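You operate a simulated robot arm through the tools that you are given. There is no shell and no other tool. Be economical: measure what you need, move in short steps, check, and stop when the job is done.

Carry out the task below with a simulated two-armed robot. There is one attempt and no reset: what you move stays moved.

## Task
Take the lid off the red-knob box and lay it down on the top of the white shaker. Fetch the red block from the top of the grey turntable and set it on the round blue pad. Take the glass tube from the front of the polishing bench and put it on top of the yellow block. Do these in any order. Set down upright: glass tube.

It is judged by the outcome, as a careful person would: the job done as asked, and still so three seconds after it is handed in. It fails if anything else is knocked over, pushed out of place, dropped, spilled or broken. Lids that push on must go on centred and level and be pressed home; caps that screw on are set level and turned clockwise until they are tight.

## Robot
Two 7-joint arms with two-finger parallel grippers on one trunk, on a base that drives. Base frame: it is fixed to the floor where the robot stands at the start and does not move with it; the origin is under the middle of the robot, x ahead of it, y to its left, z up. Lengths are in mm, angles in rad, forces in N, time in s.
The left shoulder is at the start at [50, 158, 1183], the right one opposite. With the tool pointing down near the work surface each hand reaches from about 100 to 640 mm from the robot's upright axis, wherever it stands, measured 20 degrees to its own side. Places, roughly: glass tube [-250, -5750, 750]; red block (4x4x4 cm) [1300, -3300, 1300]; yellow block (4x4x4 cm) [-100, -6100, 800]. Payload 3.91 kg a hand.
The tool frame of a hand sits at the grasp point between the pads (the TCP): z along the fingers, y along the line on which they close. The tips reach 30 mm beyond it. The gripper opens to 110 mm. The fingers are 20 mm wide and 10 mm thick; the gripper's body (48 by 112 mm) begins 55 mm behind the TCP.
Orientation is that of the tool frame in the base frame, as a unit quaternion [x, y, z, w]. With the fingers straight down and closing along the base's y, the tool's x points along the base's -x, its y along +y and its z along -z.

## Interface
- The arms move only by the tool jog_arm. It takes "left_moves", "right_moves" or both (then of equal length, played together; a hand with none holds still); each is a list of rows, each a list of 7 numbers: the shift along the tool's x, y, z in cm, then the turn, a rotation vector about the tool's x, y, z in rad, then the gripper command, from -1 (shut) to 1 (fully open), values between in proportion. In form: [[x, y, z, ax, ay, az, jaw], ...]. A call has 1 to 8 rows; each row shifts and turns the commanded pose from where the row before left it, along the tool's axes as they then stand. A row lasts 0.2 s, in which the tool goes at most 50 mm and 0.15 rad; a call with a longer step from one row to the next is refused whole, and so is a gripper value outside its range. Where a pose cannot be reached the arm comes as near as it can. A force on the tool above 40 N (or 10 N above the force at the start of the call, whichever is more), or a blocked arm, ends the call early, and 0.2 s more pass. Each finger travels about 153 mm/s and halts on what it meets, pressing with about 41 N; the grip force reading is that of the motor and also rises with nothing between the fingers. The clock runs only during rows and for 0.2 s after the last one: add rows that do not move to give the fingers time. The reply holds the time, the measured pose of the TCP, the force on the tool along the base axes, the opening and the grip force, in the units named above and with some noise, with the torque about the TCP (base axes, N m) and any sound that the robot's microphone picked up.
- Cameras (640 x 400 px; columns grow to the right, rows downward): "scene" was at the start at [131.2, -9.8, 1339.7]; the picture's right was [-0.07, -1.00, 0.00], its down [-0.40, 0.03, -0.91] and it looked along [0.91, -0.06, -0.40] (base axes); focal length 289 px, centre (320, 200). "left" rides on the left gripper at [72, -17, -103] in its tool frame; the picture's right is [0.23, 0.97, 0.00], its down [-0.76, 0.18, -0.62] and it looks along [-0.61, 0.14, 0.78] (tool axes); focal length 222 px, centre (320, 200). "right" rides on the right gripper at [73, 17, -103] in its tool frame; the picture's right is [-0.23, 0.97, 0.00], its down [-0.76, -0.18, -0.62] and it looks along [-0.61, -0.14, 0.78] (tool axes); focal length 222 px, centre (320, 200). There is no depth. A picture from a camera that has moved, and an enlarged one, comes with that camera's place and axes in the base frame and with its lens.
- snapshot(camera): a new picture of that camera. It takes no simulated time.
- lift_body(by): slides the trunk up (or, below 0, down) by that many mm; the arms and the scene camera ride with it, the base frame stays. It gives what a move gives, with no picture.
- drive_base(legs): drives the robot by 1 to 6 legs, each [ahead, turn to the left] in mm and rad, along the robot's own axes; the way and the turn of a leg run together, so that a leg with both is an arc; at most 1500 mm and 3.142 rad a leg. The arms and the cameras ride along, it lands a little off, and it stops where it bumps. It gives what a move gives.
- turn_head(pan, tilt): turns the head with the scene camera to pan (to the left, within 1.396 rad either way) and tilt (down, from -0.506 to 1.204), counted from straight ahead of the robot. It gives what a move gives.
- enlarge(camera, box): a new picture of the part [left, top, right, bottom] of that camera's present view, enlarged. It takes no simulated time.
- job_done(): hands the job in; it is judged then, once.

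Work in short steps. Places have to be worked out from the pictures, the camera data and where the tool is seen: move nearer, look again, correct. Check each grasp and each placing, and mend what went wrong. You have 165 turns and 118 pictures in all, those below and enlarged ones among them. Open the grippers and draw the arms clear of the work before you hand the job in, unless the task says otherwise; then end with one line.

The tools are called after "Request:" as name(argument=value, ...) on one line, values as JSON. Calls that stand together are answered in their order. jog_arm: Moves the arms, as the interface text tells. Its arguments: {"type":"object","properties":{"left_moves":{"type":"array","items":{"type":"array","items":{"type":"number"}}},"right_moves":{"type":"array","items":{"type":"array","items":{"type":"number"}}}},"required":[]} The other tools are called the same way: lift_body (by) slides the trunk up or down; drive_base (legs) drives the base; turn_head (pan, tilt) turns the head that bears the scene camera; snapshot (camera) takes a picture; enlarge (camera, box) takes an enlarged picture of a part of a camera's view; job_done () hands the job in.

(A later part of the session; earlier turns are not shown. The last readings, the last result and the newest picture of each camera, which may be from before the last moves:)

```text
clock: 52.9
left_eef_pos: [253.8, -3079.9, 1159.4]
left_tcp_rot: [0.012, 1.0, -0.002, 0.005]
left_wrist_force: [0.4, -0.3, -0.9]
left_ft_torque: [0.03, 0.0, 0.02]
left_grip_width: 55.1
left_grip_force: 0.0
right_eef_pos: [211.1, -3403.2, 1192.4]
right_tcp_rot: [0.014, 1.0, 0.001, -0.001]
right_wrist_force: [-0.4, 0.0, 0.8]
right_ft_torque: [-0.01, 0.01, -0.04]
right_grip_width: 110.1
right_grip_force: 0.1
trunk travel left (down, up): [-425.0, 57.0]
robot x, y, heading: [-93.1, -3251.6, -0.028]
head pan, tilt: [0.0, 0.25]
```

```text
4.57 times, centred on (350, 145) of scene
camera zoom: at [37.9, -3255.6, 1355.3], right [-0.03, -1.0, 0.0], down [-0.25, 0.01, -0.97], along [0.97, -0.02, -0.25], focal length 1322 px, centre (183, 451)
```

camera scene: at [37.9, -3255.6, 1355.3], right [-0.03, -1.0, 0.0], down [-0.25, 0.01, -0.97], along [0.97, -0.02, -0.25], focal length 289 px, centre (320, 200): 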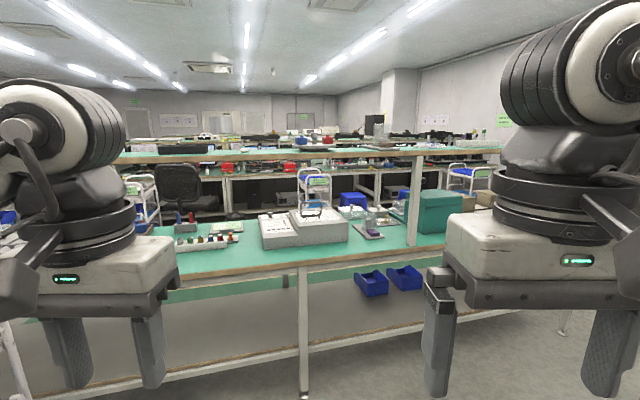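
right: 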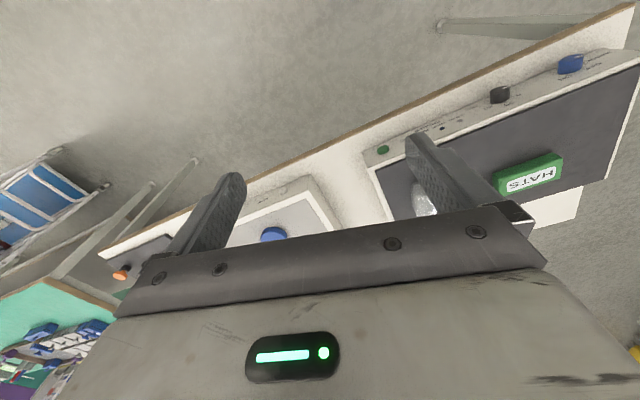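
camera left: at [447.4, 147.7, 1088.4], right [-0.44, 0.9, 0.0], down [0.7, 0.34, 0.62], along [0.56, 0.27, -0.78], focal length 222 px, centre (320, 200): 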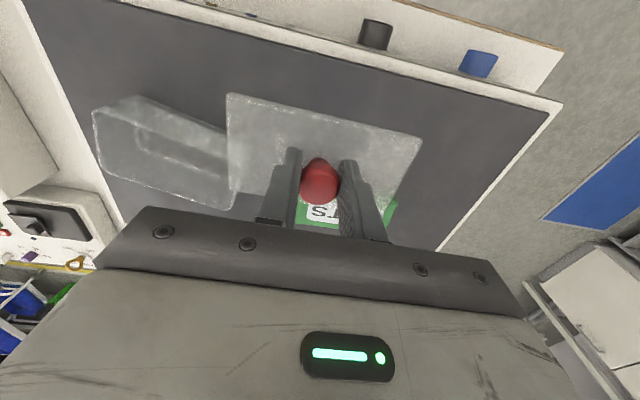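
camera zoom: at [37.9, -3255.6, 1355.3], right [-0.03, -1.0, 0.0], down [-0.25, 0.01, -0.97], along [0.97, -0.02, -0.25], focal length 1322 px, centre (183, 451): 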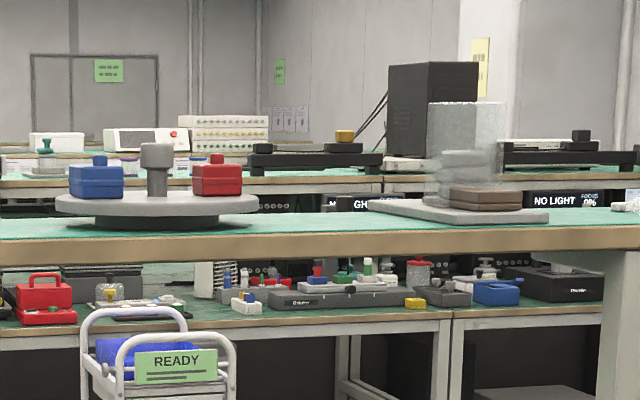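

The grey turntable carries a blue block, a spindle and the red block at about (1300, -3315, 1293). I drive nearer, offset so the right hand can reach, and raise the trunk for a better view.

Request:
drive_base(legs=[[0, 0.23], [560, 0], [0, -0.2]])

Request:
lift_body(by=55)

Request:
turn_head(pan=-0.2, tilt=0.2)

Request:
snapshot(camera="scene")

```text
clock: 57.7
left_eef_pos: [800.6, -2958.9, 1160.7]
left_tcp_rot: [0.001, 1.0, 0.0, 0.005]
left_wrist_force: [0.2, -0.7, 0.1]
left_ft_torque: [0.02, -0.01, 0.01]
left_grip_width: 55.3
left_grip_force: 0.1
right_eef_pos: [764.2, -3283.0, 1190.8]
right_tcp_rot: [0.001, 1.0, 0.001, -0.002]
right_wrist_force: [1.3, -0.3, -0.6]
right_ft_torque: [0.03, 0.01, 0.03]
right_grip_width: 110.0
right_grip_force: 0.0
trunk travel left (down, up): [-425.0, 57.0]
robot x, y, heading: [458.5, -3134.9, -0.002]
head pan, tilt: [0.0, 0.25]
```

```text
clock: 58.6
left_eef_pos: [800.4, -2956.4, 1214.8]
left_tcp_rot: [0.001, 1.0, -0.002, 0.004]
left_wrist_force: [-0.2, -0.3, 1.0]
left_ft_torque: [-0.02, 0.01, 0.02]
left_grip_width: 55.2
left_grip_force: 0.0
right_eef_pos: [764.2, -3283.1, 1247.0]
right_tcp_rot: [0.001, 1.0, 0.001, 0.0]
right_wrist_force: [-0.9, 0.4, 0.1]
right_ft_torque: [0.01, -0.02, 0.01]
right_grip_width: 110.0
right_grip_force: 0.2
trunk travel left (down, up): [-480.0, 2.0]
robot x, y, heading: [454.9, -3137.4, 0.001]
head pan, tilt: [0.0, 0.25]
```

```text
clock: 59.4
left_eef_pos: [800.4, -2957.6, 1215.6]
left_tcp_rot: [0.0, 1.0, -0.001, 0.005]
left_wrist_force: [-0.5, -0.5, 0.7]
left_ft_torque: [-0.01, 0.02, 0.0]
left_grip_width: 55.0
left_grip_force: 0.2
right_eef_pos: [764.0, -3282.3, 1245.3]
right_tcp_rot: [0.0, 1.0, 0.0, -0.002]
right_wrist_force: [0.5, -0.2, 0.0]
right_ft_torque: [0.0, 0.03, 0.0]
right_grip_width: 109.9
right_grip_force: 0.1
trunk travel left (down, up): [-480.0, 2.0]
robot x, y, heading: [457.1, -3140.0, -0.001]
head pan, tilt: [-0.201, 0.201]
```

```text
86 pictures are left
camera scene: at [586.8, -3158.7, 1414.8], right [-0.2, -0.98, 0.0], down [-0.2, 0.04, -0.98], along [0.96, -0.2, -0.2], focal length 289 px, centre (320, 200)
```

scene: 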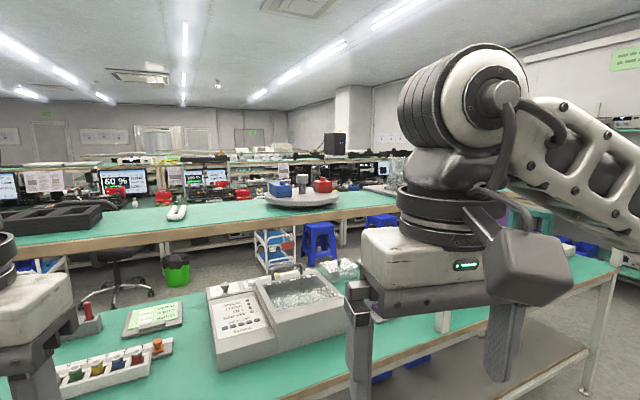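

Request:
enlarge(camera="scene", box=[240, 160, 360, 235])

```text
5.33 times, centred on (300, 198) of scene
camera zoom: at [586.8, -3158.7, 1414.8], right [-0.2, -0.98, 0.0], down [-0.2, 0.04, -0.98], along [0.96, -0.2, -0.2], focal length 1543 px, centre (427, 213)
```

zoom: 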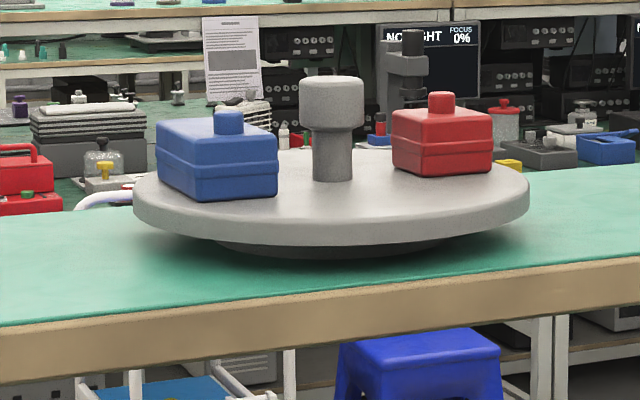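

Request:
enlarge(camera="scene", box=[296, 172, 344, 202])

```text
13.33 times, centred on (320, 187) of scene
camera zoom: at [586.8, -3158.7, 1414.8], right [-0.2, -0.98, 0.0], down [-0.2, 0.04, -0.98], along [0.96, -0.2, -0.2], focal length 3857 px, centre (320, 373)
```

zoom: 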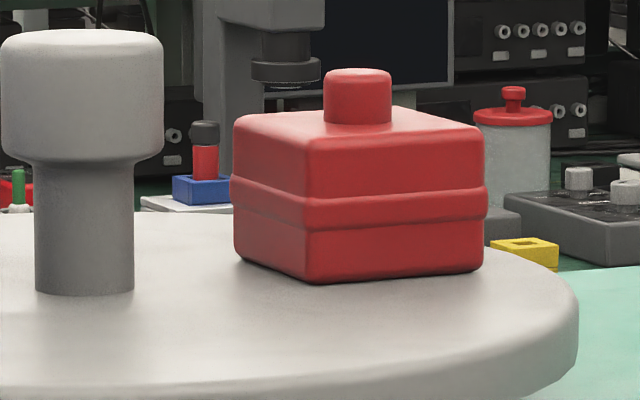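

Block ≈ (1307, -3316), turned about 0.18 rad and aligned radially; I will close the fingers along the tangential direction (≈x). I look down to judge clearance between base and bench.

Request:
turn_head(pan=0, tilt=0.9)

Request:
snapshot(camera="scene")

```text
clock: 60.4
left_eef_pos: [800.5, -2957.9, 1215.7]
left_tcp_rot: [0.0, 1.0, -0.002, 0.006]
left_wrist_force: [0.5, -0.8, 0.1]
left_ft_torque: [-0.03, 0.01, 0.02]
left_grip_width: 55.0
left_grip_force: 0.0
right_eef_pos: [765.8, -3283.5, 1245.6]
right_tcp_rot: [0.001, 1.0, 0.001, 0.0]
right_wrist_force: [-0.1, -0.4, -0.2]
right_ft_torque: [0.0, -0.02, 0.02]
right_grip_width: 109.9
right_grip_force: 0.1
trunk travel left (down, up): [-480.0, 2.0]
robot x, y, heading: [458.0, -3141.4, -0.006]
head pan, tilt: [0.0, 0.901]
```

```text
83 pictures are left
camera scene: at [571.0, -3140.2, 1353.4], right [0.0, -1.0, 0.0], down [-0.78, 0.0, -0.62], along [0.62, 0.0, -0.78], focal length 289 px, centre (320, 200)
```

scene: 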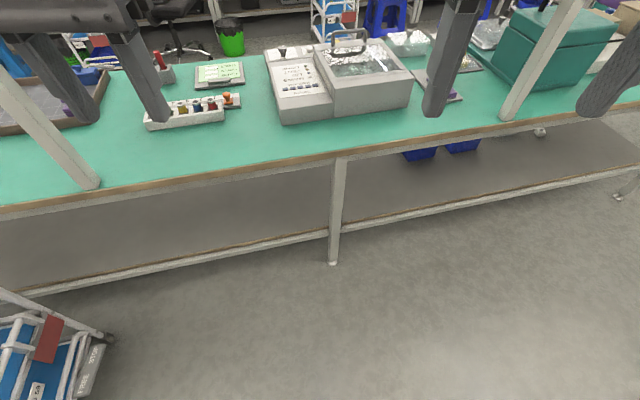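

The bench front is at x≈1230, so I can drive up to about x=800. First I draw the left hand back, raise the right hand above shelf level and turn its jaw to the block's tangential direction.

Request:
jog_arm(left_moves=[[3, 0, 0, 0, 0, 0, 0], [3, 0, 0, 0, 0, 0, 0], [3, 0, 0, 0, 0, 0, 0], [3, 0, 0, 0, 0, 0, 0], [3, 0, 0, 0, 0, 0, 0], [0, 0, 0, 0, 0, 0, 0], [0, 0, 0, 0, 0, 0, 0], [0, 0, 0, 0, 0, 0, 0]], right_moves=[[0, 0, -2, 0, 0, 0.14, 1], [0, 0, -2, 0, 0, 0.14, 1], [0, 0, -2, 0, 0, 0.14, 1], [0, 0, -2, 0, 0, 0.14, 1], [0, 0, -2, 0, 0, 0.14, 1], [0, 0, -2, 0, 0, 0.14, 1], [0, 0, -2, 0, 0, 0.14, 1], [0, 0, -1, 0, 0, 0.14, 1]])

Request:
jog_arm(right_moves=[[0, 0, 0, 0, 0, 0.135, 1], [0, 0, 0, 0, 0, 0.135, 1], [0, 0, 0, 0, 0, 0, 1]])

```text
clock: 62.2
left_eef_pos: [648.7, -2958.5, 1215.2]
left_tcp_rot: [0.001, 1.0, -0.002, 0.005]
left_wrist_force: [-0.4, -0.7, 0.2]
left_ft_torque: [-0.01, -0.02, 0.01]
left_grip_width: 55.0
left_grip_force: 0.2
right_eef_pos: [765.7, -3282.0, 1397.1]
right_tcp_rot: [0.533, 0.846, 0.001, 0.0]
right_wrist_force: [-0.5, 0.0, -0.8]
right_ft_torque: [-0.01, 0.01, -0.02]
right_grip_width: 109.9
right_grip_force: 0.1
trunk travel left (down, up): [-480.0, 2.0]
robot x, y, heading: [457.6, -3138.7, -0.004]
head pan, tilt: [0.0, 0.901]
```

```text
clock: 63.0
left_eef_pos: [649.2, -2958.3, 1215.4]
left_tcp_rot: [0.0, 1.0, -0.002, 0.006]
left_wrist_force: [0.0, -0.3, 0.3]
left_ft_torque: [-0.01, 0.0, -0.01]
left_grip_width: 54.9
left_grip_force: 0.1
right_eef_pos: [766.5, -3282.6, 1395.8]
right_tcp_rot: [0.641, 0.767, 0.0, -0.001]
right_wrist_force: [-0.6, -0.8, 0.5]
right_ft_torque: [-0.01, 0.02, -0.02]
right_grip_width: 110.1
right_grip_force: 0.0
trunk travel left (down, up): [-480.0, 2.0]
robot x, y, heading: [457.3, -3136.4, -0.001]
head pan, tilt: [0.0, 0.901]
```

Request:
jog_arm(right_moves=[[-1.31, 3.82, 0, 0, 0, 0, 1], [-1.31, 3.82, 0, 0, 0, 0, 1], [-1.31, 3.82, 0, 0, 0, 0, 1], [-1.31, 3.82, 0, 0, 0, 0, 1], [-1.31, 3.82, 0, 0, 0, 0, 1], [0, 0, 0, 0, 0, 0, 1]])

```text
clock: 64.4
left_eef_pos: [648.2, -2961.0, 1214.5]
left_tcp_rot: [0.0, 1.0, 0.0, 0.005]
left_wrist_force: [-0.3, -0.2, 0.0]
left_ft_torque: [0.02, -0.03, -0.02]
left_grip_width: 55.1
left_grip_force: 0.1
right_eef_pos: [963.3, -3314.1, 1395.0]
right_tcp_rot: [0.64, 0.768, 0.0, 0.001]
right_wrist_force: [-0.1, 0.9, 0.2]
right_ft_torque: [0.04, 0.0, 0.02]
right_grip_width: 109.9
right_grip_force: 0.2
trunk travel left (down, up): [-480.0, 2.0]
robot x, y, heading: [454.8, -3138.1, 0.0]
head pan, tilt: [0.0, 0.901]
```

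Reach works. I drive 300 mm ahead with the hand above everything, then look with the hand camera.

Request:
drive_base(legs=[[300, 0]])

Request:
turn_head(pan=-0.3, tilt=0.3)

Request:
snapshot(camera="right")

Request:
snapshot(camera="scene")

```text
clock: 66.5
left_eef_pos: [946.7, -2958.6, 1215.3]
left_tcp_rot: [-0.001, 1.0, -0.002, 0.006]
left_wrist_force: [0.3, -0.1, 0.8]
left_ft_torque: [0.0, 0.04, -0.01]
left_grip_width: 55.1
left_grip_force: 0.0
right_eef_pos: [1261.1, -3311.6, 1396.4]
right_tcp_rot: [0.639, 0.769, 0.001, -0.001]
right_wrist_force: [-0.2, -0.2, 0.0]
right_ft_torque: [0.01, 0.03, 0.01]
right_grip_width: 109.9
right_grip_force: 0.1
trunk travel left (down, up): [-480.0, 2.0]
robot x, y, heading: [756.3, -3140.9, 0.002]
head pan, tilt: [0.0, 0.901]
```

```text
clock: 67.5
left_eef_pos: [947.0, -2958.4, 1214.3]
left_tcp_rot: [-0.001, 1.0, -0.002, 0.005]
left_wrist_force: [0.3, 0.4, 0.5]
left_ft_torque: [0.0, 0.01, -0.02]
left_grip_width: 55.1
left_grip_force: 0.0
right_eef_pos: [1263.4, -3312.3, 1395.1]
right_tcp_rot: [0.639, 0.769, 0.001, 0.0]
right_wrist_force: [0.5, -0.4, -0.8]
right_ft_torque: [0.03, 0.03, 0.02]
right_grip_width: 109.7
right_grip_force: 0.1
trunk travel left (down, up): [-480.0, 2.0]
robot x, y, heading: [757.4, -3136.4, 0.004]
head pan, tilt: [-0.3, 0.3]
```

```text
82 pictures are left
camera right: at [1264.6, -3237.5, 1498.5], right [1.0, -0.05, 0.0], down [-0.04, -0.78, 0.62], along [-0.03, -0.62, -0.78], focal length 222 px, centre (320, 200)
```

right: 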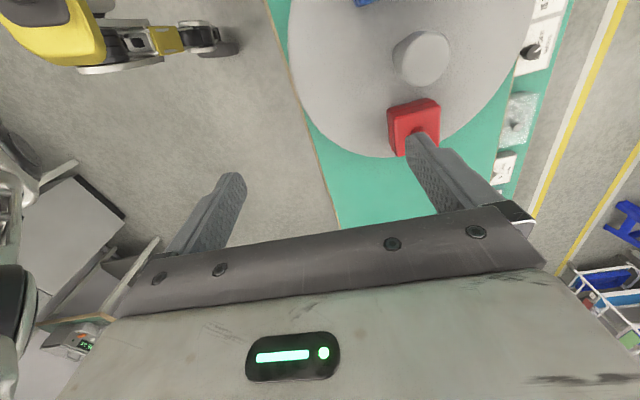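

```text
81 pictures are left
camera scene: at [882.5, -3167.4, 1405.5], right [-0.29, -0.96, 0.0], down [-0.28, 0.09, -0.95], along [0.91, -0.28, -0.3], focal length 289 px, centre (320, 200)
```

scene: 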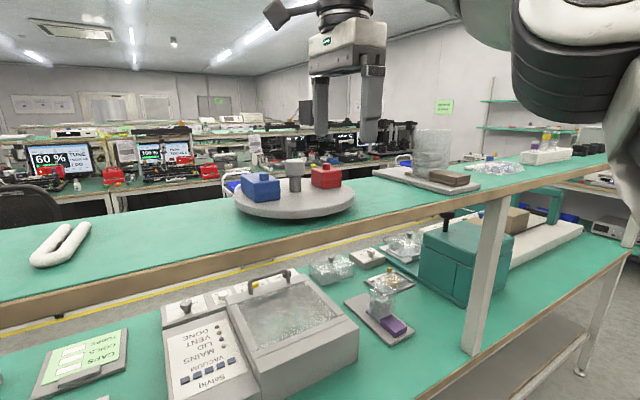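

Hand camera puts the block nearer (1338, -3312). I drive 40 mm more, shift the hand to be above it, and look again.

Request:
drive_base(legs=[[40, 0]])

Request:
jog_arm(right_moves=[[-0.5, 1.7, 0, 0, 0, 0, 1], [-0.5, 1.7, 0, 0, 0, 0, 1], [0, 0, 0, 0, 0, 0, 1]])

Request:
snapshot(camera="right")

Request:
enlarge(camera="scene", box=[200, 80, 440, 230])

```text
clock: 68.5
left_eef_pos: [973.5, -2963.4, 1220.3]
left_tcp_rot: [-0.009, 1.0, 0.001, 0.013]
left_wrist_force: [0.7, 0.4, -0.5]
left_ft_torque: [0.02, 0.0, 0.03]
left_grip_width: 55.0
left_grip_force: 0.0
right_eef_pos: [1287.8, -3318.0, 1399.2]
right_tcp_rot: [0.639, 0.769, 0.008, 0.001]
right_wrist_force: [0.1, -0.6, 0.2]
right_ft_torque: [-0.02, -0.01, -0.01]
right_grip_width: 110.0
right_grip_force: 0.0
trunk travel left (down, up): [-480.0, 2.0]
robot x, y, heading: [795.1, -3136.2, 0.007]
head pan, tilt: [-0.3, 0.3]
stopped in leg 1: the robot was blocked; the commanded pose is now the measured one
```

```text
clock: 69.3
left_eef_pos: [972.4, -2961.7, 1219.2]
left_tcp_rot: [-0.008, 1.0, 0.0, 0.013]
left_wrist_force: [-0.6, 0.4, 0.3]
left_ft_torque: [0.01, 0.01, -0.07]
left_grip_width: 54.9
left_grip_force: 0.1
right_eef_pos: [1307.3, -3321.5, 1386.4]
right_tcp_rot: [0.639, 0.769, 0.009, 0.003]
right_wrist_force: [-0.5, -0.4, -0.6]
right_ft_torque: [-0.01, -0.02, 0.02]
right_grip_width: 109.9
right_grip_force: 0.2
right hand out of reach, approached as far as the arm can: row 1, 2
trunk travel left (down, up): [-480.0, 2.0]
robot x, y, heading: [794.7, -3138.8, 0.01]
head pan, tilt: [-0.3, 0.3]
```

```text
80 pictures are left
camera right: at [1307.8, -3248.9, 1490.0], right [1.0, -0.04, 0.02], down [-0.05, -0.79, 0.62], along [-0.01, -0.62, -0.79], focal length 222 px, centre (320, 200)
```

right: 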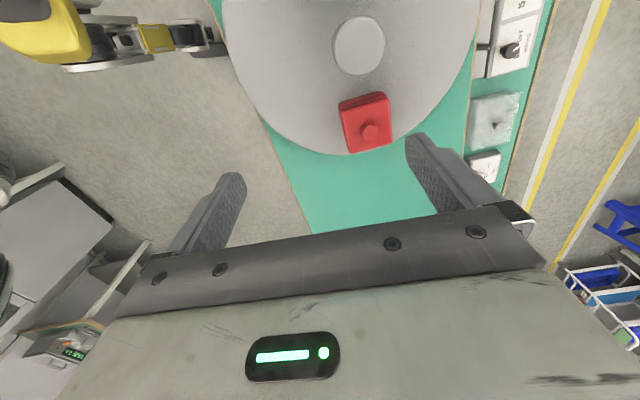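

```text
2.67 times, centred on (320, 155) of scene
camera zoom: at [905.9, -3174.7, 1407.1], right [-0.29, -0.96, -0.01], down [-0.27, 0.09, -0.96], along [0.92, -0.27, -0.29], focal length 771 px, centre (320, 320)
```

zoom: 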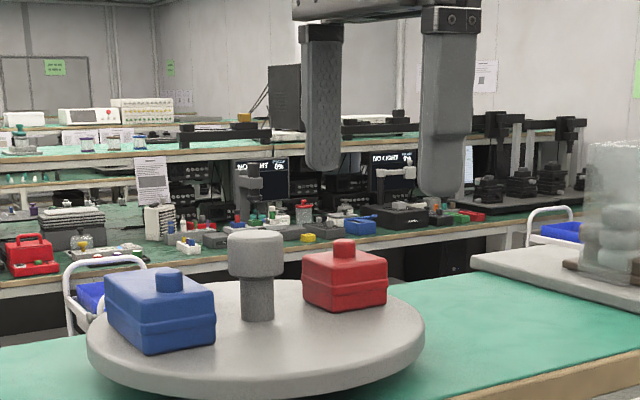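

The drive was blocked slightly short, tilting the robot. I back off 30 mm and look down to see what touches.

Request:
drive_base(legs=[[-30, 0]])

Request:
turn_head(pan=-0.5, tilt=1.15)

Request:
snapshot(camera="scene")

```text
clock: 70.1
left_eef_pos: [955.6, -2957.0, 1214.8]
left_tcp_rot: [-0.007, 1.0, -0.002, 0.006]
left_wrist_force: [-0.7, 0.1, 0.1]
left_ft_torque: [-0.02, 0.0, 0.05]
left_grip_width: 54.7
left_grip_force: 0.0
right_eef_pos: [1291.5, -3315.5, 1379.6]
right_tcp_rot: [0.638, 0.77, 0.002, 0.001]
right_wrist_force: [-0.1, 0.1, -0.2]
right_ft_torque: [-0.04, 0.0, -0.01]
right_grip_width: 110.1
right_grip_force: 0.0
trunk travel left (down, up): [-480.0, 2.0]
robot x, y, heading: [761.8, -3134.4, 0.008]
head pan, tilt: [-0.3, 0.3]
```

```text
clock: 71.3
left_eef_pos: [954.7, -2957.3, 1216.8]
left_tcp_rot: [-0.008, 1.0, -0.002, 0.006]
left_wrist_force: [-1.0, 0.5, 0.6]
left_ft_torque: [-0.02, 0.01, 0.02]
left_grip_width: 54.8
left_grip_force: 0.1
right_eef_pos: [1290.7, -3315.7, 1379.9]
right_tcp_rot: [0.64, 0.768, 0.002, 0.001]
right_wrist_force: [0.4, 1.6, 0.1]
right_ft_torque: [0.01, -0.02, 0.01]
right_grip_width: 109.7
right_grip_force: 0.1
trunk travel left (down, up): [-480.0, 2.0]
robot x, y, heading: [759.5, -3139.5, 0.009]
head pan, tilt: [-0.499, 1.15]
```

```text
78 pictures are left
camera scene: at [854.2, -3168.9, 1336.4], right [-0.47, -0.88, 0.0], down [-0.8, 0.43, -0.41], along [0.36, -0.19, -0.91], focal length 289 px, centre (320, 200)
```

scene: 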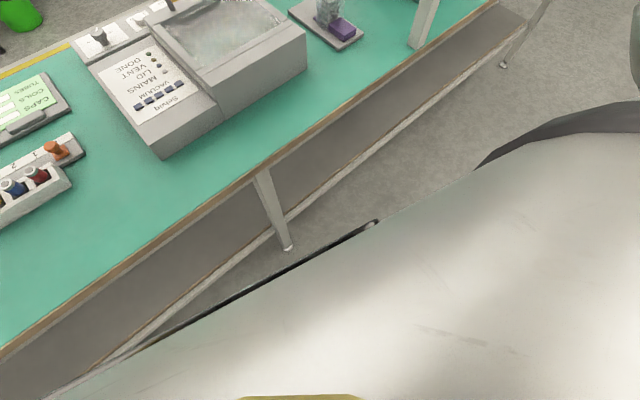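

The base's left-front corner meets the slanted bench. I'll back away, face the bench squarely (heading ≈0.22) and come in further right. First I draw the right hand back.

Request:
jog_arm(right_moves=[[1.2, -4, -0.4, 0, 0, 0, 1], [1.2, -4, -0.4, 0, 0, 0, 1], [1.2, -4, -0.4, 0, 0, 0, 1], [1.2, -4, -0.4, 0, 0, 0, 1], [1.2, -4, -0.4, 0, 0, 0, 1], [0, 0, 0, 0, 0, 0, 1]])

Request:
drive_base(legs=[[-350, 0], [0, -0.52], [296, 0], [0, 0.735]])

Request:
turn_head(pan=-0.3, tilt=0.4)

Request:
snapshot(camera="scene")

```text
clock: 72.7
left_eef_pos: [955.8, -2955.9, 1215.6]
left_tcp_rot: [-0.007, 1.0, -0.003, 0.006]
left_wrist_force: [0.4, 0.3, -0.8]
left_ft_torque: [0.01, 0.01, 0.0]
left_grip_width: 55.2
left_grip_force: 0.0
right_eef_pos: [1082.5, -3293.4, 1400.8]
right_tcp_rot: [0.64, 0.769, 0.002, 0.0]
right_wrist_force: [0.2, -0.3, 0.1]
right_ft_torque: [-0.01, 0.02, 0.02]
right_grip_width: 110.1
right_grip_force: 0.0
trunk travel left (down, up): [-480.0, 2.0]
robot x, y, heading: [759.9, -3138.3, 0.008]
head pan, tilt: [-0.499, 1.15]
```

```text
clock: 80.0
left_eef_pos: [821.1, -3065.5, 1215.8]
left_tcp_rot: [-0.117, 0.993, -0.001, 0.006]
left_wrist_force: [-0.5, 0.7, 0.7]
left_ft_torque: [0.02, 0.02, 0.01]
left_grip_width: 54.9
left_grip_force: 0.1
right_eef_pos: [1019.1, -3364.7, 1401.0]
right_tcp_rot: [0.551, 0.834, 0.003, 0.001]
right_wrist_force: [-0.5, 0.3, 0.0]
right_ft_torque: [-0.04, 0.02, 0.01]
right_grip_width: 110.0
right_grip_force: 0.0
trunk travel left (down, up): [-480.0, 2.0]
robot x, y, heading: [673.2, -3280.6, 0.222]
head pan, tilt: [-0.499, 1.15]
```

```text
clock: 81.0
left_eef_pos: [822.8, -3065.4, 1215.7]
left_tcp_rot: [-0.116, 0.993, -0.001, 0.006]
left_wrist_force: [-0.7, -0.4, -0.2]
left_ft_torque: [-0.02, 0.01, 0.03]
left_grip_width: 54.7
left_grip_force: 0.0
right_eef_pos: [1019.6, -3364.9, 1400.2]
right_tcp_rot: [0.551, 0.835, 0.003, 0.001]
right_wrist_force: [0.0, 0.8, 1.1]
right_ft_torque: [0.0, -0.02, 0.05]
right_grip_width: 110.2
right_grip_force: 0.1
trunk travel left (down, up): [-480.0, 2.0]
robot x, y, heading: [673.2, -3283.5, 0.228]
head pan, tilt: [-0.3, 0.4]
```

```text
77 pictures are left
camera scene: at [803.5, -3284.1, 1396.2], right [-0.07, -1.0, 0.0], down [-0.39, 0.03, -0.92], along [0.92, -0.07, -0.39], focal length 289 px, centre (320, 200)
```

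scene: 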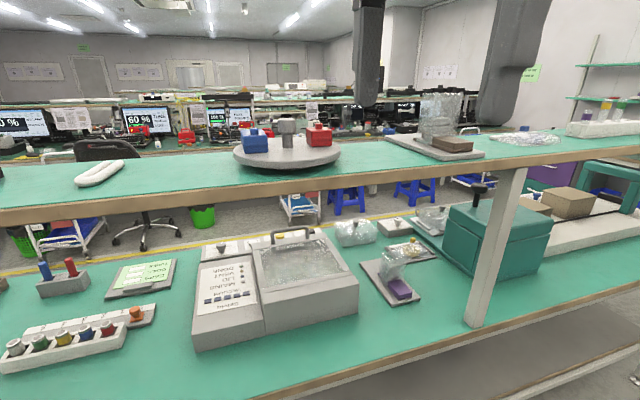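

Now squarely facing the bench, block about 645 mm ahead and 180 mm to the right. I drive in 135 mm.

Request:
drive_base(legs=[[135, 0]])

```text
clock: 82.4
left_eef_pos: [953.7, -3035.4, 1216.6]
left_tcp_rot: [-0.115, 0.993, -0.001, 0.006]
left_wrist_force: [0.1, 0.6, 0.5]
left_ft_torque: [0.01, 0.0, 0.0]
left_grip_width: 55.1
left_grip_force: 0.0
right_eef_pos: [1151.4, -3335.4, 1398.9]
right_tcp_rot: [0.551, 0.835, 0.001, 0.0]
right_wrist_force: [1.0, -0.1, 1.0]
right_ft_torque: [0.0, 0.05, -0.01]
right_grip_width: 110.0
right_grip_force: 0.1
trunk travel left (down, up): [-480.0, 2.0]
robot x, y, heading: [805.0, -3251.2, 0.224]
head pan, tilt: [-0.3, 0.4]
```

Request:
drive_base(legs=[[25, 0]])

Request:
jog_arm(right_moves=[[0, 0, 0, 0, 0, 0.108, 1], [0, 0, 0, 0, 0, 0.108, 1], [-0.4, 4.2, 0, 0, 0, 0, 1], [-0.4, 4.2, 0, 0, 0, 0, 1], [-0.4, 4.2, 0, 0, 0, 0, 1], [0, 0, 0, 0, 0, 0, 1]])

Request:
snapshot(camera="right")

```text
clock: 83.2
left_eef_pos: [978.3, -3029.1, 1215.4]
left_tcp_rot: [-0.115, 0.993, -0.001, 0.005]
left_wrist_force: [0.1, -0.8, -0.3]
left_ft_torque: [-0.03, 0.02, 0.04]
left_grip_width: 55.1
left_grip_force: 0.0
right_eef_pos: [1176.7, -3330.5, 1400.6]
right_tcp_rot: [0.551, 0.835, 0.002, 0.0]
right_wrist_force: [0.1, 0.3, 0.0]
right_ft_torque: [-0.03, 0.03, -0.02]
right_grip_width: 110.2
right_grip_force: 0.1
trunk travel left (down, up): [-480.0, 2.0]
robot x, y, heading: [829.8, -3249.5, 0.224]
head pan, tilt: [-0.3, 0.4]
```

```text
clock: 84.6
left_eef_pos: [978.1, -3029.9, 1216.1]
left_tcp_rot: [-0.116, 0.993, -0.001, 0.005]
left_wrist_force: [0.1, -0.4, 0.4]
left_ft_torque: [0.05, 0.0, 0.02]
left_grip_width: 54.8
left_grip_force: 0.1
right_eef_pos: [1300.0, -3319.2, 1400.2]
right_tcp_rot: [0.638, 0.77, 0.003, 0.001]
right_wrist_force: [1.2, -0.3, -0.6]
right_ft_torque: [0.05, -0.02, -0.01]
right_grip_width: 109.9
right_grip_force: 0.1
trunk travel left (down, up): [-480.0, 2.0]
robot x, y, heading: [831.0, -3243.8, 0.224]
head pan, tilt: [-0.3, 0.4]
```

```text
76 pictures are left
camera right: at [1301.0, -3244.4, 1503.7], right [1.0, -0.04, 0.0], down [-0.04, -0.78, 0.62], along [-0.02, -0.62, -0.78], focal length 222 px, centre (320, 200)
```

right: 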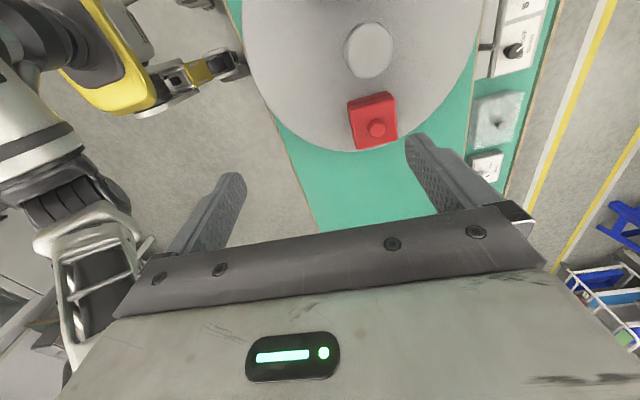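

Block at ≈ (1347, -3315). I shift 47 mm ahead and lower a little, then look.

Request:
jog_arm(right_moves=[[-0.23, 2.35, 1, 0, 0, 0, 1], [-0.23, 2.35, 1, 0, 0, 0, 1], [0, 0, 0, 0, 0, 0, 1]])

Request:
snapshot(camera="right")

Request:
enlarge(camera="scene", box=[220, 40, 460, 190])

```text
clock: 85.4
left_eef_pos: [976.3, -3029.6, 1216.2]
left_tcp_rot: [-0.116, 0.993, -0.001, 0.005]
left_wrist_force: [0.3, -0.1, -0.2]
left_ft_torque: [0.05, 0.03, 0.03]
left_grip_width: 55.1
left_grip_force: 0.0
right_eef_pos: [1347.4, -3315.5, 1380.2]
right_tcp_rot: [0.639, 0.77, 0.002, 0.001]
right_wrist_force: [0.8, 0.2, -0.6]
right_ft_torque: [0.01, -0.02, -0.02]
right_grip_width: 110.1
right_grip_force: 0.1
trunk travel left (down, up): [-480.0, 2.0]
robot x, y, heading: [827.1, -3248.0, 0.227]
head pan, tilt: [-0.3, 0.4]
```

```text
75 pictures are left
camera right: at [1348.7, -3241.1, 1484.0], right [1.0, -0.04, 0.0], down [-0.04, -0.78, 0.62], along [-0.02, -0.62, -0.78], focal length 222 px, centre (320, 200)
```

right: 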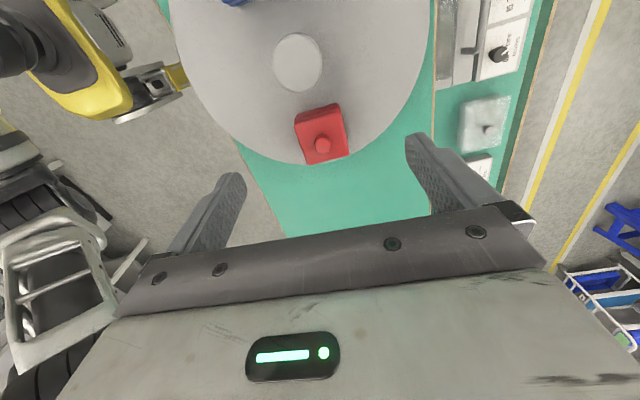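

```text
2.67 times, centred on (340, 115) of scene
camera zoom: at [958.8, -3248.6, 1396.4], right [-0.07, -1.0, 0.0], down [-0.39, 0.03, -0.92], along [0.92, -0.07, -0.39], focal length 771 px, centre (267, 427)
```

zoom: 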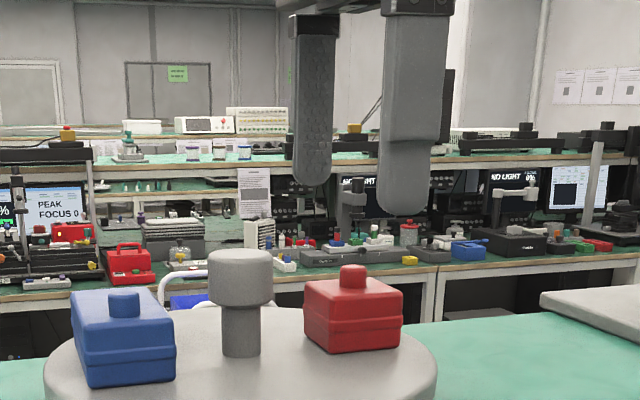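

Aligned over the block. I descend to z≈1324 and check the tips against the disc.

Request:
jog_arm(right_moves=[[0, 0, 3, 0, 0, 0, 0.6], [0, 0, 1.6, 0, 0, 0, 0.6], [0, 0, 1, 0, 0, 0, 0.6], [0, 0, 0, 0, 0, 0, 0.6]])

Request:
enlarge(camera="scene", box=[280, 90, 400, 165])

Request:
enlarge(camera="right", box=[180, 40, 460, 215])

```text
clock: 86.4
left_eef_pos: [977.5, -3028.6, 1216.1]
left_tcp_rot: [-0.115, 0.993, -0.002, 0.005]
left_wrist_force: [0.0, 0.1, 0.9]
left_ft_torque: [0.02, 0.01, -0.02]
left_grip_width: 55.0
left_grip_force: 0.0
right_eef_pos: [1346.6, -3314.7, 1325.1]
right_tcp_rot: [0.638, 0.77, 0.003, 0.001]
right_wrist_force: [-0.7, -0.1, -0.1]
right_ft_torque: [0.0, 0.0, 0.02]
right_grip_width: 87.9
right_grip_force: 0.1
trunk travel left (down, up): [-480.0, 2.0]
robot x, y, heading: [829.0, -3244.0, 0.227]
head pan, tilt: [-0.3, 0.4]
```

```text
5.33 times, centred on (340, 128) of scene
camera zoom: at [959.0, -3248.3, 1396.3], right [-0.07, -1.0, 0.0], down [-0.39, 0.03, -0.92], along [0.92, -0.07, -0.39], focal length 1543 px, centre (213, 587)
```

zoom: 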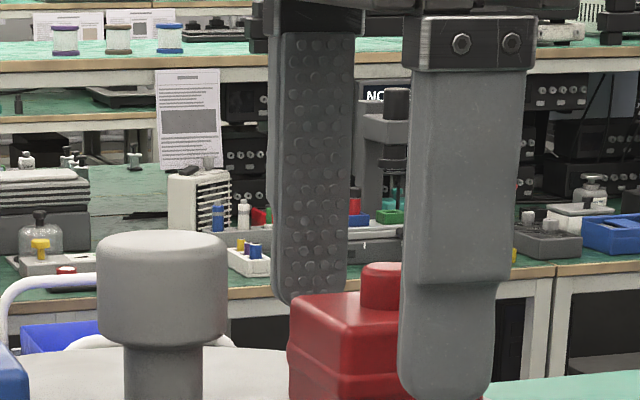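

```text
2.29 times, centred on (320, 128) of right
camera zoom: at [1349.0, -3240.0, 1428.7], right [1.0, -0.04, 0.0], down [-0.04, -0.78, 0.62], along [-0.02, -0.62, -0.78], focal length 508 px, centre (320, 366)
```

zoom: 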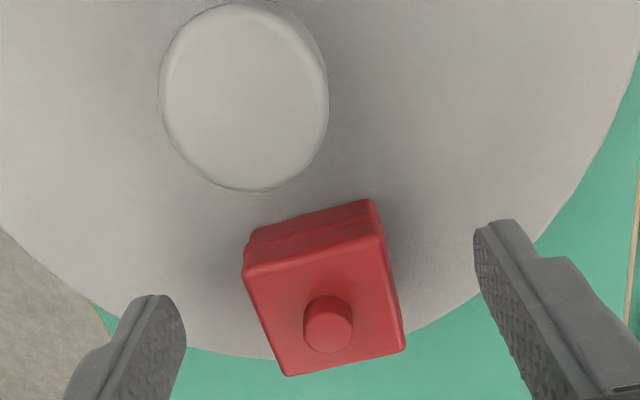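

Well aligned. I lower 5 mm more and close.

Request:
jog_arm(right_moves=[[0, 0, 0.5, 0, 0, 0, 0.6], [0, 0, 0, 0, 0, 0, 0.2], [0, 0, 0, 0, 0, 0, -0.2], [0, 0, 0, 0, 0, 0, -0.6], [0, 0, 0, 0, 0, 0, -1], [0, 0, 0, 0, 0, 0, -1]])

Request:
enlarge(camera="right", box=[180, 40, 460, 215])

```text
clock: 87.8
left_eef_pos: [977.5, -3029.6, 1215.9]
left_tcp_rot: [-0.116, 0.993, -0.001, 0.005]
left_wrist_force: [0.4, -0.7, 0.5]
left_ft_torque: [0.01, 0.04, 0.02]
left_grip_width: 55.0
left_grip_force: 0.0
right_eef_pos: [1348.1, -3314.1, 1321.6]
right_tcp_rot: [0.638, 0.77, 0.003, 0.001]
right_wrist_force: [0.8, -1.3, 2.3]
right_ft_torque: [0.02, 0.0, -0.02]
right_grip_width: 39.1
right_grip_force: 41.0
trunk travel left (down, up): [-480.0, 2.0]
robot x, y, heading: [826.3, -3252.8, 0.226]
head pan, tilt: [-0.3, 0.4]
```

```text
2.29 times, centred on (320, 128) of right
camera zoom: at [1349.3, -3239.8, 1423.8], right [1.0, -0.04, 0.0], down [-0.04, -0.78, 0.62], along [-0.02, -0.62, -0.78], focal length 508 px, centre (320, 366)
```

zoom: 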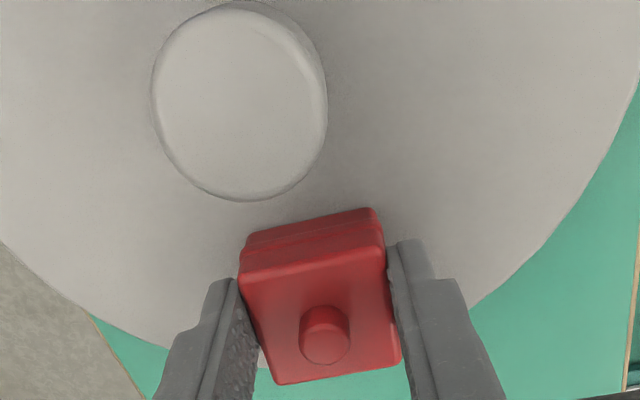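

Gripped (39 mm). I lift slowly.

Request:
jog_arm(right_moves=[[0, 0, -0.5, 0, 0, 0, -1], [0, 0, -1, 0, 0, 0, -1], [0, 0, -2, 0, 0, 0, -1], [0, 0, -2, 0, 0, 0, -1], [0, 0, -2, 0, 0, 0, -1], [0, 0, 0, 0, 0, 0, -1]])

Request:
enlarge(camera="scene", box=[220, 40, 460, 190])

```text
clock: 89.2
left_eef_pos: [977.7, -3029.4, 1215.3]
left_tcp_rot: [-0.116, 0.993, -0.001, 0.006]
left_wrist_force: [-0.7, -0.6, 0.3]
left_ft_torque: [-0.02, 0.0, 0.0]
left_grip_width: 54.8
left_grip_force: 0.0
right_eef_pos: [1346.8, -3313.3, 1394.2]
right_tcp_rot: [0.638, 0.77, 0.002, 0.0]
right_wrist_force: [0.3, -1.0, -1.3]
right_ft_torque: [-0.01, 0.04, 0.02]
right_grip_width: 39.1
right_grip_force: 40.7
trunk travel left (down, up): [-480.0, 2.0]
robot x, y, heading: [828.4, -3247.8, 0.225]
head pan, tilt: [-0.3, 0.4]
```

```text
2.67 times, centred on (340, 115) of scene
camera zoom: at [959.6, -3248.8, 1396.2], right [-0.07, -1.0, 0.0], down [-0.39, 0.03, -0.92], along [0.92, -0.07, -0.39], focal length 771 px, centre (267, 427)
```

zoom: 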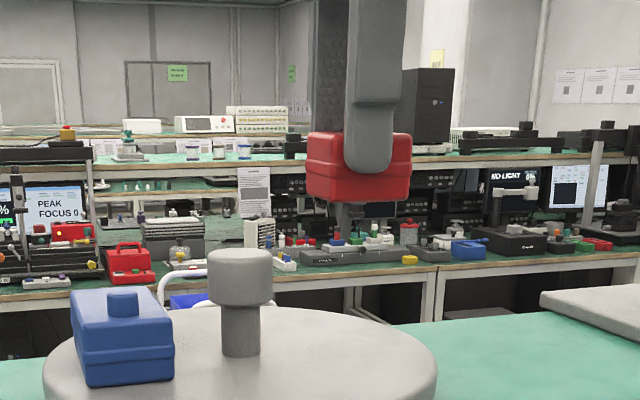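

Held firmly. I retract the hand, back away, and drive up the aisle toward the first bench.

Request:
jog_arm(right_moves=[[0, -3, 0, 0, 0, 0, -1], [0, -4, 0, 0, 0, 0, -1], [0, -4, 0, 0, 0, 0, -1], [0, -4, 0, 0, 0, 0, -1], [0, -3, 0, 0, 0, 0, -1], [0, 0, 0, 0, 0, 0, -1]])

Request:
drive_base(legs=[[-700, 0], [0, 1.471], [1110, 0], [1110, 0]])

```text
clock: 90.6
left_eef_pos: [979.0, -3029.0, 1216.6]
left_tcp_rot: [-0.115, 0.993, -0.001, 0.006]
left_wrist_force: [-0.1, 0.3, 0.5]
left_ft_torque: [0.02, 0.01, -0.01]
left_grip_width: 54.6
left_grip_force: 0.0
right_eef_pos: [1169.6, -3348.5, 1394.8]
right_tcp_rot: [0.638, 0.77, 0.002, 0.001]
right_wrist_force: [-0.7, 0.6, -1.4]
right_ft_torque: [0.02, 0.03, 0.04]
right_grip_width: 39.1
right_grip_force: 41.0
trunk travel left (down, up): [-480.0, 2.0]
robot x, y, heading: [832.3, -3248.9, 0.221]
head pan, tilt: [-0.3, 0.4]
```

```text
clock: 108.6
left_eef_pos: [-349.7, -1038.5, 1216.6]
left_tcp_rot: [0.754, -0.657, -0.003, -0.005]
left_wrist_force: [0.7, -0.1, 0.0]
left_ft_torque: [0.0, 0.02, -0.03]
left_grip_width: 55.1
left_grip_force: 0.1
right_eef_pos: [-14.5, -877.6, 1394.1]
right_tcp_rot: [-0.046, 0.999, 0.001, -0.001]
right_wrist_force: [0.1, 0.0, -1.0]
right_ft_torque: [0.03, -0.05, 0.04]
right_grip_width: 39.1
right_grip_force: 41.5
trunk travel left (down, up): [-480.0, 2.0]
robot x, y, heading: [-146.2, -1205.7, 1.7]
head pan, tilt: [-0.3, 0.4]
```

Request:
drive_base(legs=[[0, -0.089], [848, 0], [0, -1.39]])

Request:
turn_head(pan=-0.1, tilt=0.5)

Request:
snapshot(camera="scene")

```text
clock: 117.0
left_eef_pos: [-29.1, -142.2, 1215.3]
left_tcp_rot: [-0.112, 0.994, -0.001, 0.005]
left_wrist_force: [-0.6, 0.5, 0.4]
left_ft_torque: [0.02, 0.0, 0.01]
left_grip_width: 55.2
left_grip_force: 0.1
right_eef_pos: [159.7, -464.0, 1393.5]
right_tcp_rot: [0.641, 0.767, 0.002, 0.001]
right_wrist_force: [0.1, 0.3, -0.3]
right_ft_torque: [0.02, 0.03, 0.02]
right_grip_width: 39.1
right_grip_force: 41.0
trunk travel left (down, up): [-480.0, 2.0]
robot x, y, heading: [-180.7, -358.8, 0.219]
head pan, tilt: [-0.3, 0.4]
```

```text
clock: 117.8
left_eef_pos: [-30.1, -142.1, 1214.7]
left_tcp_rot: [-0.111, 0.994, -0.001, 0.005]
left_wrist_force: [0.0, 0.5, -0.3]
left_ft_torque: [0.0, 0.07, 0.01]
left_grip_width: 55.1
left_grip_force: 0.0
right_eef_pos: [160.3, -462.8, 1394.7]
right_tcp_rot: [0.642, 0.767, 0.003, 0.001]
right_wrist_force: [-0.1, -0.9, -0.8]
right_ft_torque: [0.01, 0.01, -0.02]
right_grip_width: 39.0
right_grip_force: 40.7
trunk travel left (down, up): [-480.0, 2.0]
robot x, y, heading: [-178.6, -363.2, 0.217]
head pan, tilt: [-0.099, 0.499]
```

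```text
69 pictures are left
camera scene: at [-51.9, -343.2, 1387.2], right [0.12, -0.99, 0.0], down [-0.48, -0.06, -0.88], along [0.87, 0.1, -0.48], focal length 289 px, centre (320, 200)
```

scene: 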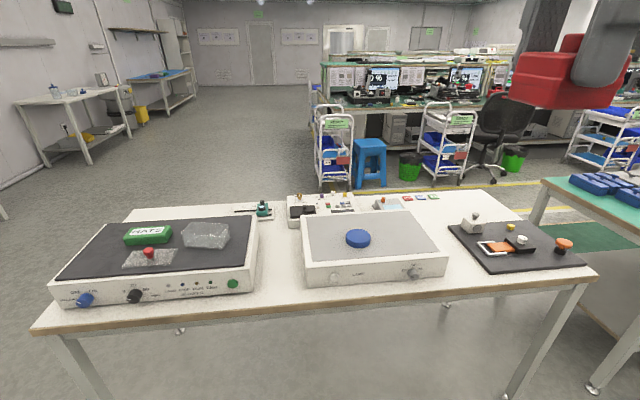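

Pad triangulates to about (691, -378, 851). I drive in 285 mm and lower the trunk for reach.

Request:
drive_base(legs=[[285, 0]])

Request:
lift_body(by=-100)

```text
clock: 119.7
left_eef_pos: [245.3, -83.5, 1215.1]
left_tcp_rot: [-0.111, 0.994, -0.001, 0.006]
left_wrist_force: [-0.4, -1.0, 0.2]
left_ft_torque: [-0.02, -0.01, 0.02]
left_grip_width: 55.0
left_grip_force: 0.0
right_eef_pos: [435.3, -402.9, 1394.0]
right_tcp_rot: [0.643, 0.766, 0.002, 0.001]
right_wrist_force: [-0.2, 0.9, -0.3]
right_ft_torque: [0.02, 0.02, 0.0]
right_grip_width: 38.9
right_grip_force: 40.9
trunk travel left (down, up): [-480.0, 2.0]
robot x, y, heading: [91.0, -300.1, 0.218]
head pan, tilt: [-0.099, 0.499]
```

```text
clock: 121.0
left_eef_pos: [246.4, -83.1, 1116.4]
left_tcp_rot: [-0.111, 0.994, -0.001, 0.006]
left_wrist_force: [0.2, -0.6, 0.7]
left_ft_torque: [0.03, 0.01, 0.01]
left_grip_width: 55.1
left_grip_force: 0.1
right_eef_pos: [433.9, -402.9, 1293.6]
right_tcp_rot: [0.642, 0.766, 0.003, 0.001]
right_wrist_force: [0.3, 0.1, -0.9]
right_ft_torque: [0.0, -0.01, -0.02]
right_grip_width: 39.0
right_grip_force: 41.2
trunk travel left (down, up): [-380.0, 102.0]
robot x, y, heading: [98.5, -298.3, 0.216]
head pan, tilt: [-0.099, 0.499]
```

Request:
jog_arm(right_moves=[[-0.25, 3.2, 3.5, 0, 0, 0, -1], [-0.25, 3.2, 3.5, 0, 0, 0, -1], [-0.25, 3.2, 3.5, 0, 0, 0, -1], [-0.25, 3.2, 3.5, 0, 0, 0, -1], [-0.25, 3.2, 3.5, 0, 0, 0, -1], [-0.25, 3.2, 3.5, 0, 0, 0, -1], [-0.25, 3.2, 3.5, 0, 0, 0, -1], [-0.25, 3.2, 3.5, 0, 0, 0, -1]])

Request:
turn_head(pan=-0.35, tilt=0.6)

Request:
snapshot(camera="scene")

Request:
snapshot(camera="right")

```text
clock: 122.8
left_eef_pos: [246.4, -83.2, 1116.1]
left_tcp_rot: [-0.111, 0.994, -0.001, 0.005]
left_wrist_force: [0.7, 0.3, 0.3]
left_ft_torque: [-0.01, -0.01, 0.02]
left_grip_width: 55.4
left_grip_force: 0.0
right_eef_pos: [692.7, -377.4, 1013.8]
right_tcp_rot: [0.642, 0.767, 0.002, 0.0]
right_wrist_force: [0.0, -0.1, -0.8]
right_ft_torque: [0.0, 0.01, 0.02]
right_grip_width: 38.9
right_grip_force: 41.0
trunk travel left (down, up): [-380.0, 102.0]
robot x, y, heading: [94.2, -299.6, 0.217]
head pan, tilt: [-0.099, 0.499]
```

```text
clock: 123.6
left_eef_pos: [245.4, -83.2, 1116.3]
left_tcp_rot: [-0.11, 0.994, -0.001, 0.006]
left_wrist_force: [-0.5, 0.5, -0.5]
left_ft_torque: [-0.01, 0.03, -0.04]
left_grip_width: 54.9
left_grip_force: 0.0
right_eef_pos: [693.4, -376.5, 1015.1]
right_tcp_rot: [0.642, 0.767, 0.002, 0.001]
right_wrist_force: [0.1, 0.2, -0.7]
right_ft_torque: [0.0, 0.02, 0.0]
right_grip_width: 39.1
right_grip_force: 40.8
trunk travel left (down, up): [-380.0, 102.0]
robot x, y, heading: [93.9, -299.0, 0.215]
head pan, tilt: [-0.351, 0.6]
```

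```text
68 pictures are left
camera scene: at [220.1, -305.5, 1278.1], right [-0.13, -0.99, 0.0], down [-0.56, 0.08, -0.83], along [0.82, -0.11, -0.56], focal length 289 px, centre (320, 200)
```

scene: 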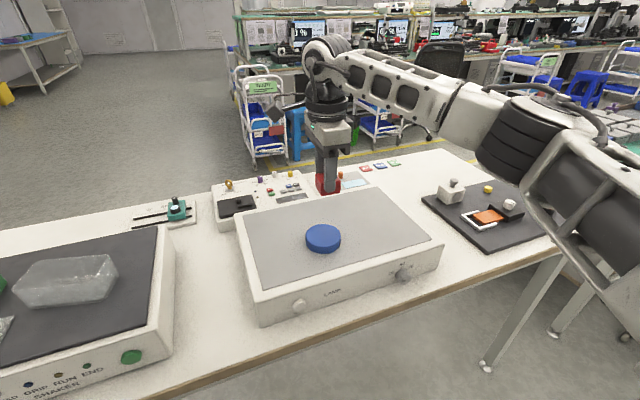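

```text
67 pictures are left
camera right: at [695.2, -302.5, 1118.8], right [1.0, -0.05, 0.0], down [-0.04, -0.78, 0.62], along [-0.03, -0.62, -0.78], focal length 222 px, centre (320, 200)
```

right: 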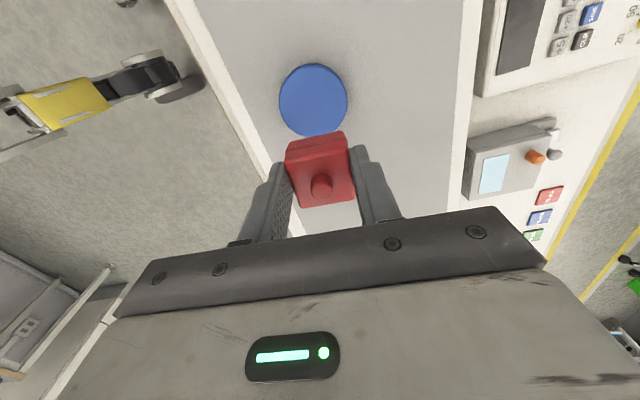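

Pad centre averages (690, -373). I lower the block to just above the pad and check.

Request:
jog_arm(right_moves=[[0.4, -0.2, 4, 0, 0, 0, -1], [0, 0, 4, 0, 0, 0, -1], [0, 0, 2.3, 0, 0, 0, -1], [0, 0, 0, 0, 0, 0, -1]])

Request:
enlarge(camera="scene", box=[240, 160, 400, 260])

Request:
enlarge(camera="right", box=[200, 60, 440, 210])

```text
clock: 124.6
left_eef_pos: [246.4, -83.0, 1116.1]
left_tcp_rot: [-0.111, 0.994, -0.001, 0.005]
left_wrist_force: [0.0, 0.7, 0.8]
left_ft_torque: [0.02, 0.0, 0.0]
left_grip_width: 55.1
left_grip_force: 0.1
right_eef_pos: [689.7, -372.9, 913.6]
right_tcp_rot: [0.642, 0.766, 0.002, 0.002]
right_wrist_force: [0.6, 0.2, -1.0]
right_ft_torque: [0.0, -0.02, 0.0]
right_grip_width: 38.8
right_grip_force: 41.1
trunk travel left (down, up): [-380.0, 102.0]
robot x, y, heading: [94.4, -296.8, 0.212]
head pan, tilt: [-0.351, 0.6]
```

```text
4.00 times, centred on (320, 210) of scene
camera zoom: at [220.1, -305.6, 1278.1], right [-0.14, -0.99, 0.0], down [-0.56, 0.08, -0.83], along [0.82, -0.11, -0.56], focal length 1157 px, centre (320, 160)
```

zoom: 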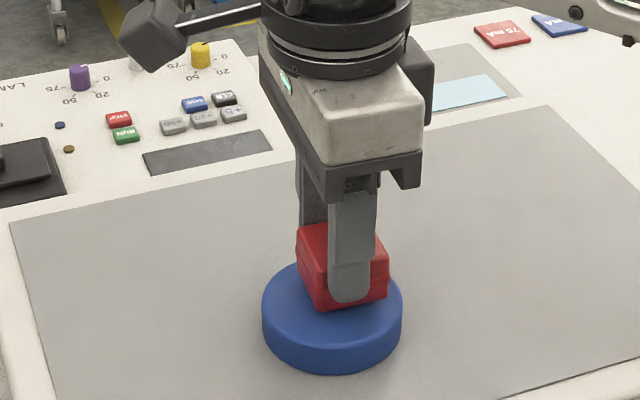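

```text
2.67 times, centred on (320, 135) of right
camera zoom: at [692.4, -299.3, 1016.0], right [1.0, -0.05, 0.0], down [-0.04, -0.78, 0.62], along [-0.03, -0.62, -0.78], focal length 592 px, centre (320, 373)
```

zoom: 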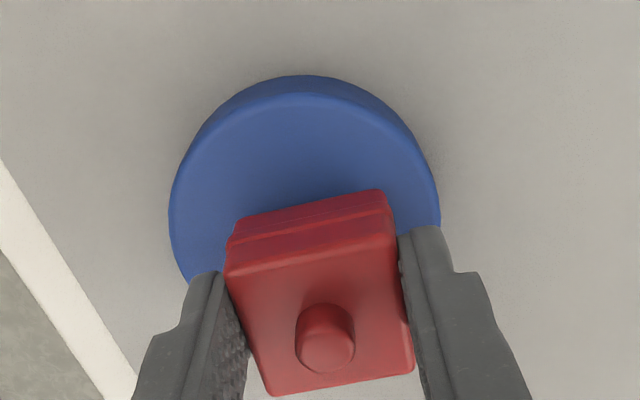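

Centred within a few mm. I lower in small steps to contact.

Request:
jog_arm(right_moves=[[0, 0, 0.8, 0, 0, 0, -1], [0, 0, 0.6, 0, 0, 0, -1], [0, 0, 0.3, 0, 0, 0, -1], [0, 0, 0, 0, 0, 0, -1]])

Request:
jog_arm(right_moves=[[0, 0, 0.2, 0, 0, 0, -1], [0, 0, 0.2, 0, 0, 0, -1], [0, 0, 0, 0, 0, 0, -1]])

Request:
enlarge(camera="scene", box=[270, 195, 374, 260])

```text
clock: 125.6
left_eef_pos: [243.4, -82.5, 1116.8]
left_tcp_rot: [-0.111, 0.994, -0.002, 0.007]
left_wrist_force: [1.0, 0.0, -0.1]
left_ft_torque: [0.02, 0.0, 0.0]
left_grip_width: 54.8
left_grip_force: 0.1
right_eef_pos: [690.3, -372.0, 900.5]
right_tcp_rot: [0.643, 0.766, 0.006, 0.003]
right_wrist_force: [1.5, -1.1, 31.3]
right_ft_torque: [-0.04, 0.31, 0.0]
right_grip_width: 39.3
right_grip_force: 41.4
trunk travel left (down, up): [-380.0, 102.0]
robot x, y, heading: [91.7, -302.0, 0.213]
head pan, tilt: [-0.351, 0.6]
```

```text
clock: 126.4
left_eef_pos: [242.0, -81.1, 1117.3]
left_tcp_rot: [-0.111, 0.994, -0.002, 0.009]
left_wrist_force: [-0.5, -0.1, -0.1]
left_ft_torque: [0.01, 0.03, 0.01]
left_grip_width: 54.9
left_grip_force: 0.0
right_eef_pos: [688.9, -372.5, 899.0]
right_tcp_rot: [0.642, 0.766, 0.008, 0.004]
right_wrist_force: [-2.7, 0.1, 40.3]
right_ft_torque: [-0.16, 0.63, -0.03]
right_grip_width: 39.1
right_grip_force: 40.6
trunk travel left (down, up): [-380.0, 102.0]
robot x, y, heading: [92.2, -298.5, 0.215]
head pan, tilt: [-0.351, 0.6]
```

```text
6.15 times, centred on (322, 228) of scene
camera zoom: at [216.0, -305.1, 1278.8], right [-0.14, -0.99, 0.0], down [-0.56, 0.08, -0.83], along [0.82, -0.11, -0.56], focal length 1780 px, centre (308, 31)
```

zoom: 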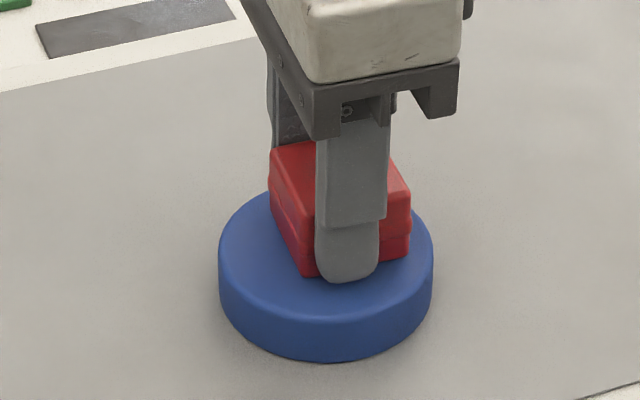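

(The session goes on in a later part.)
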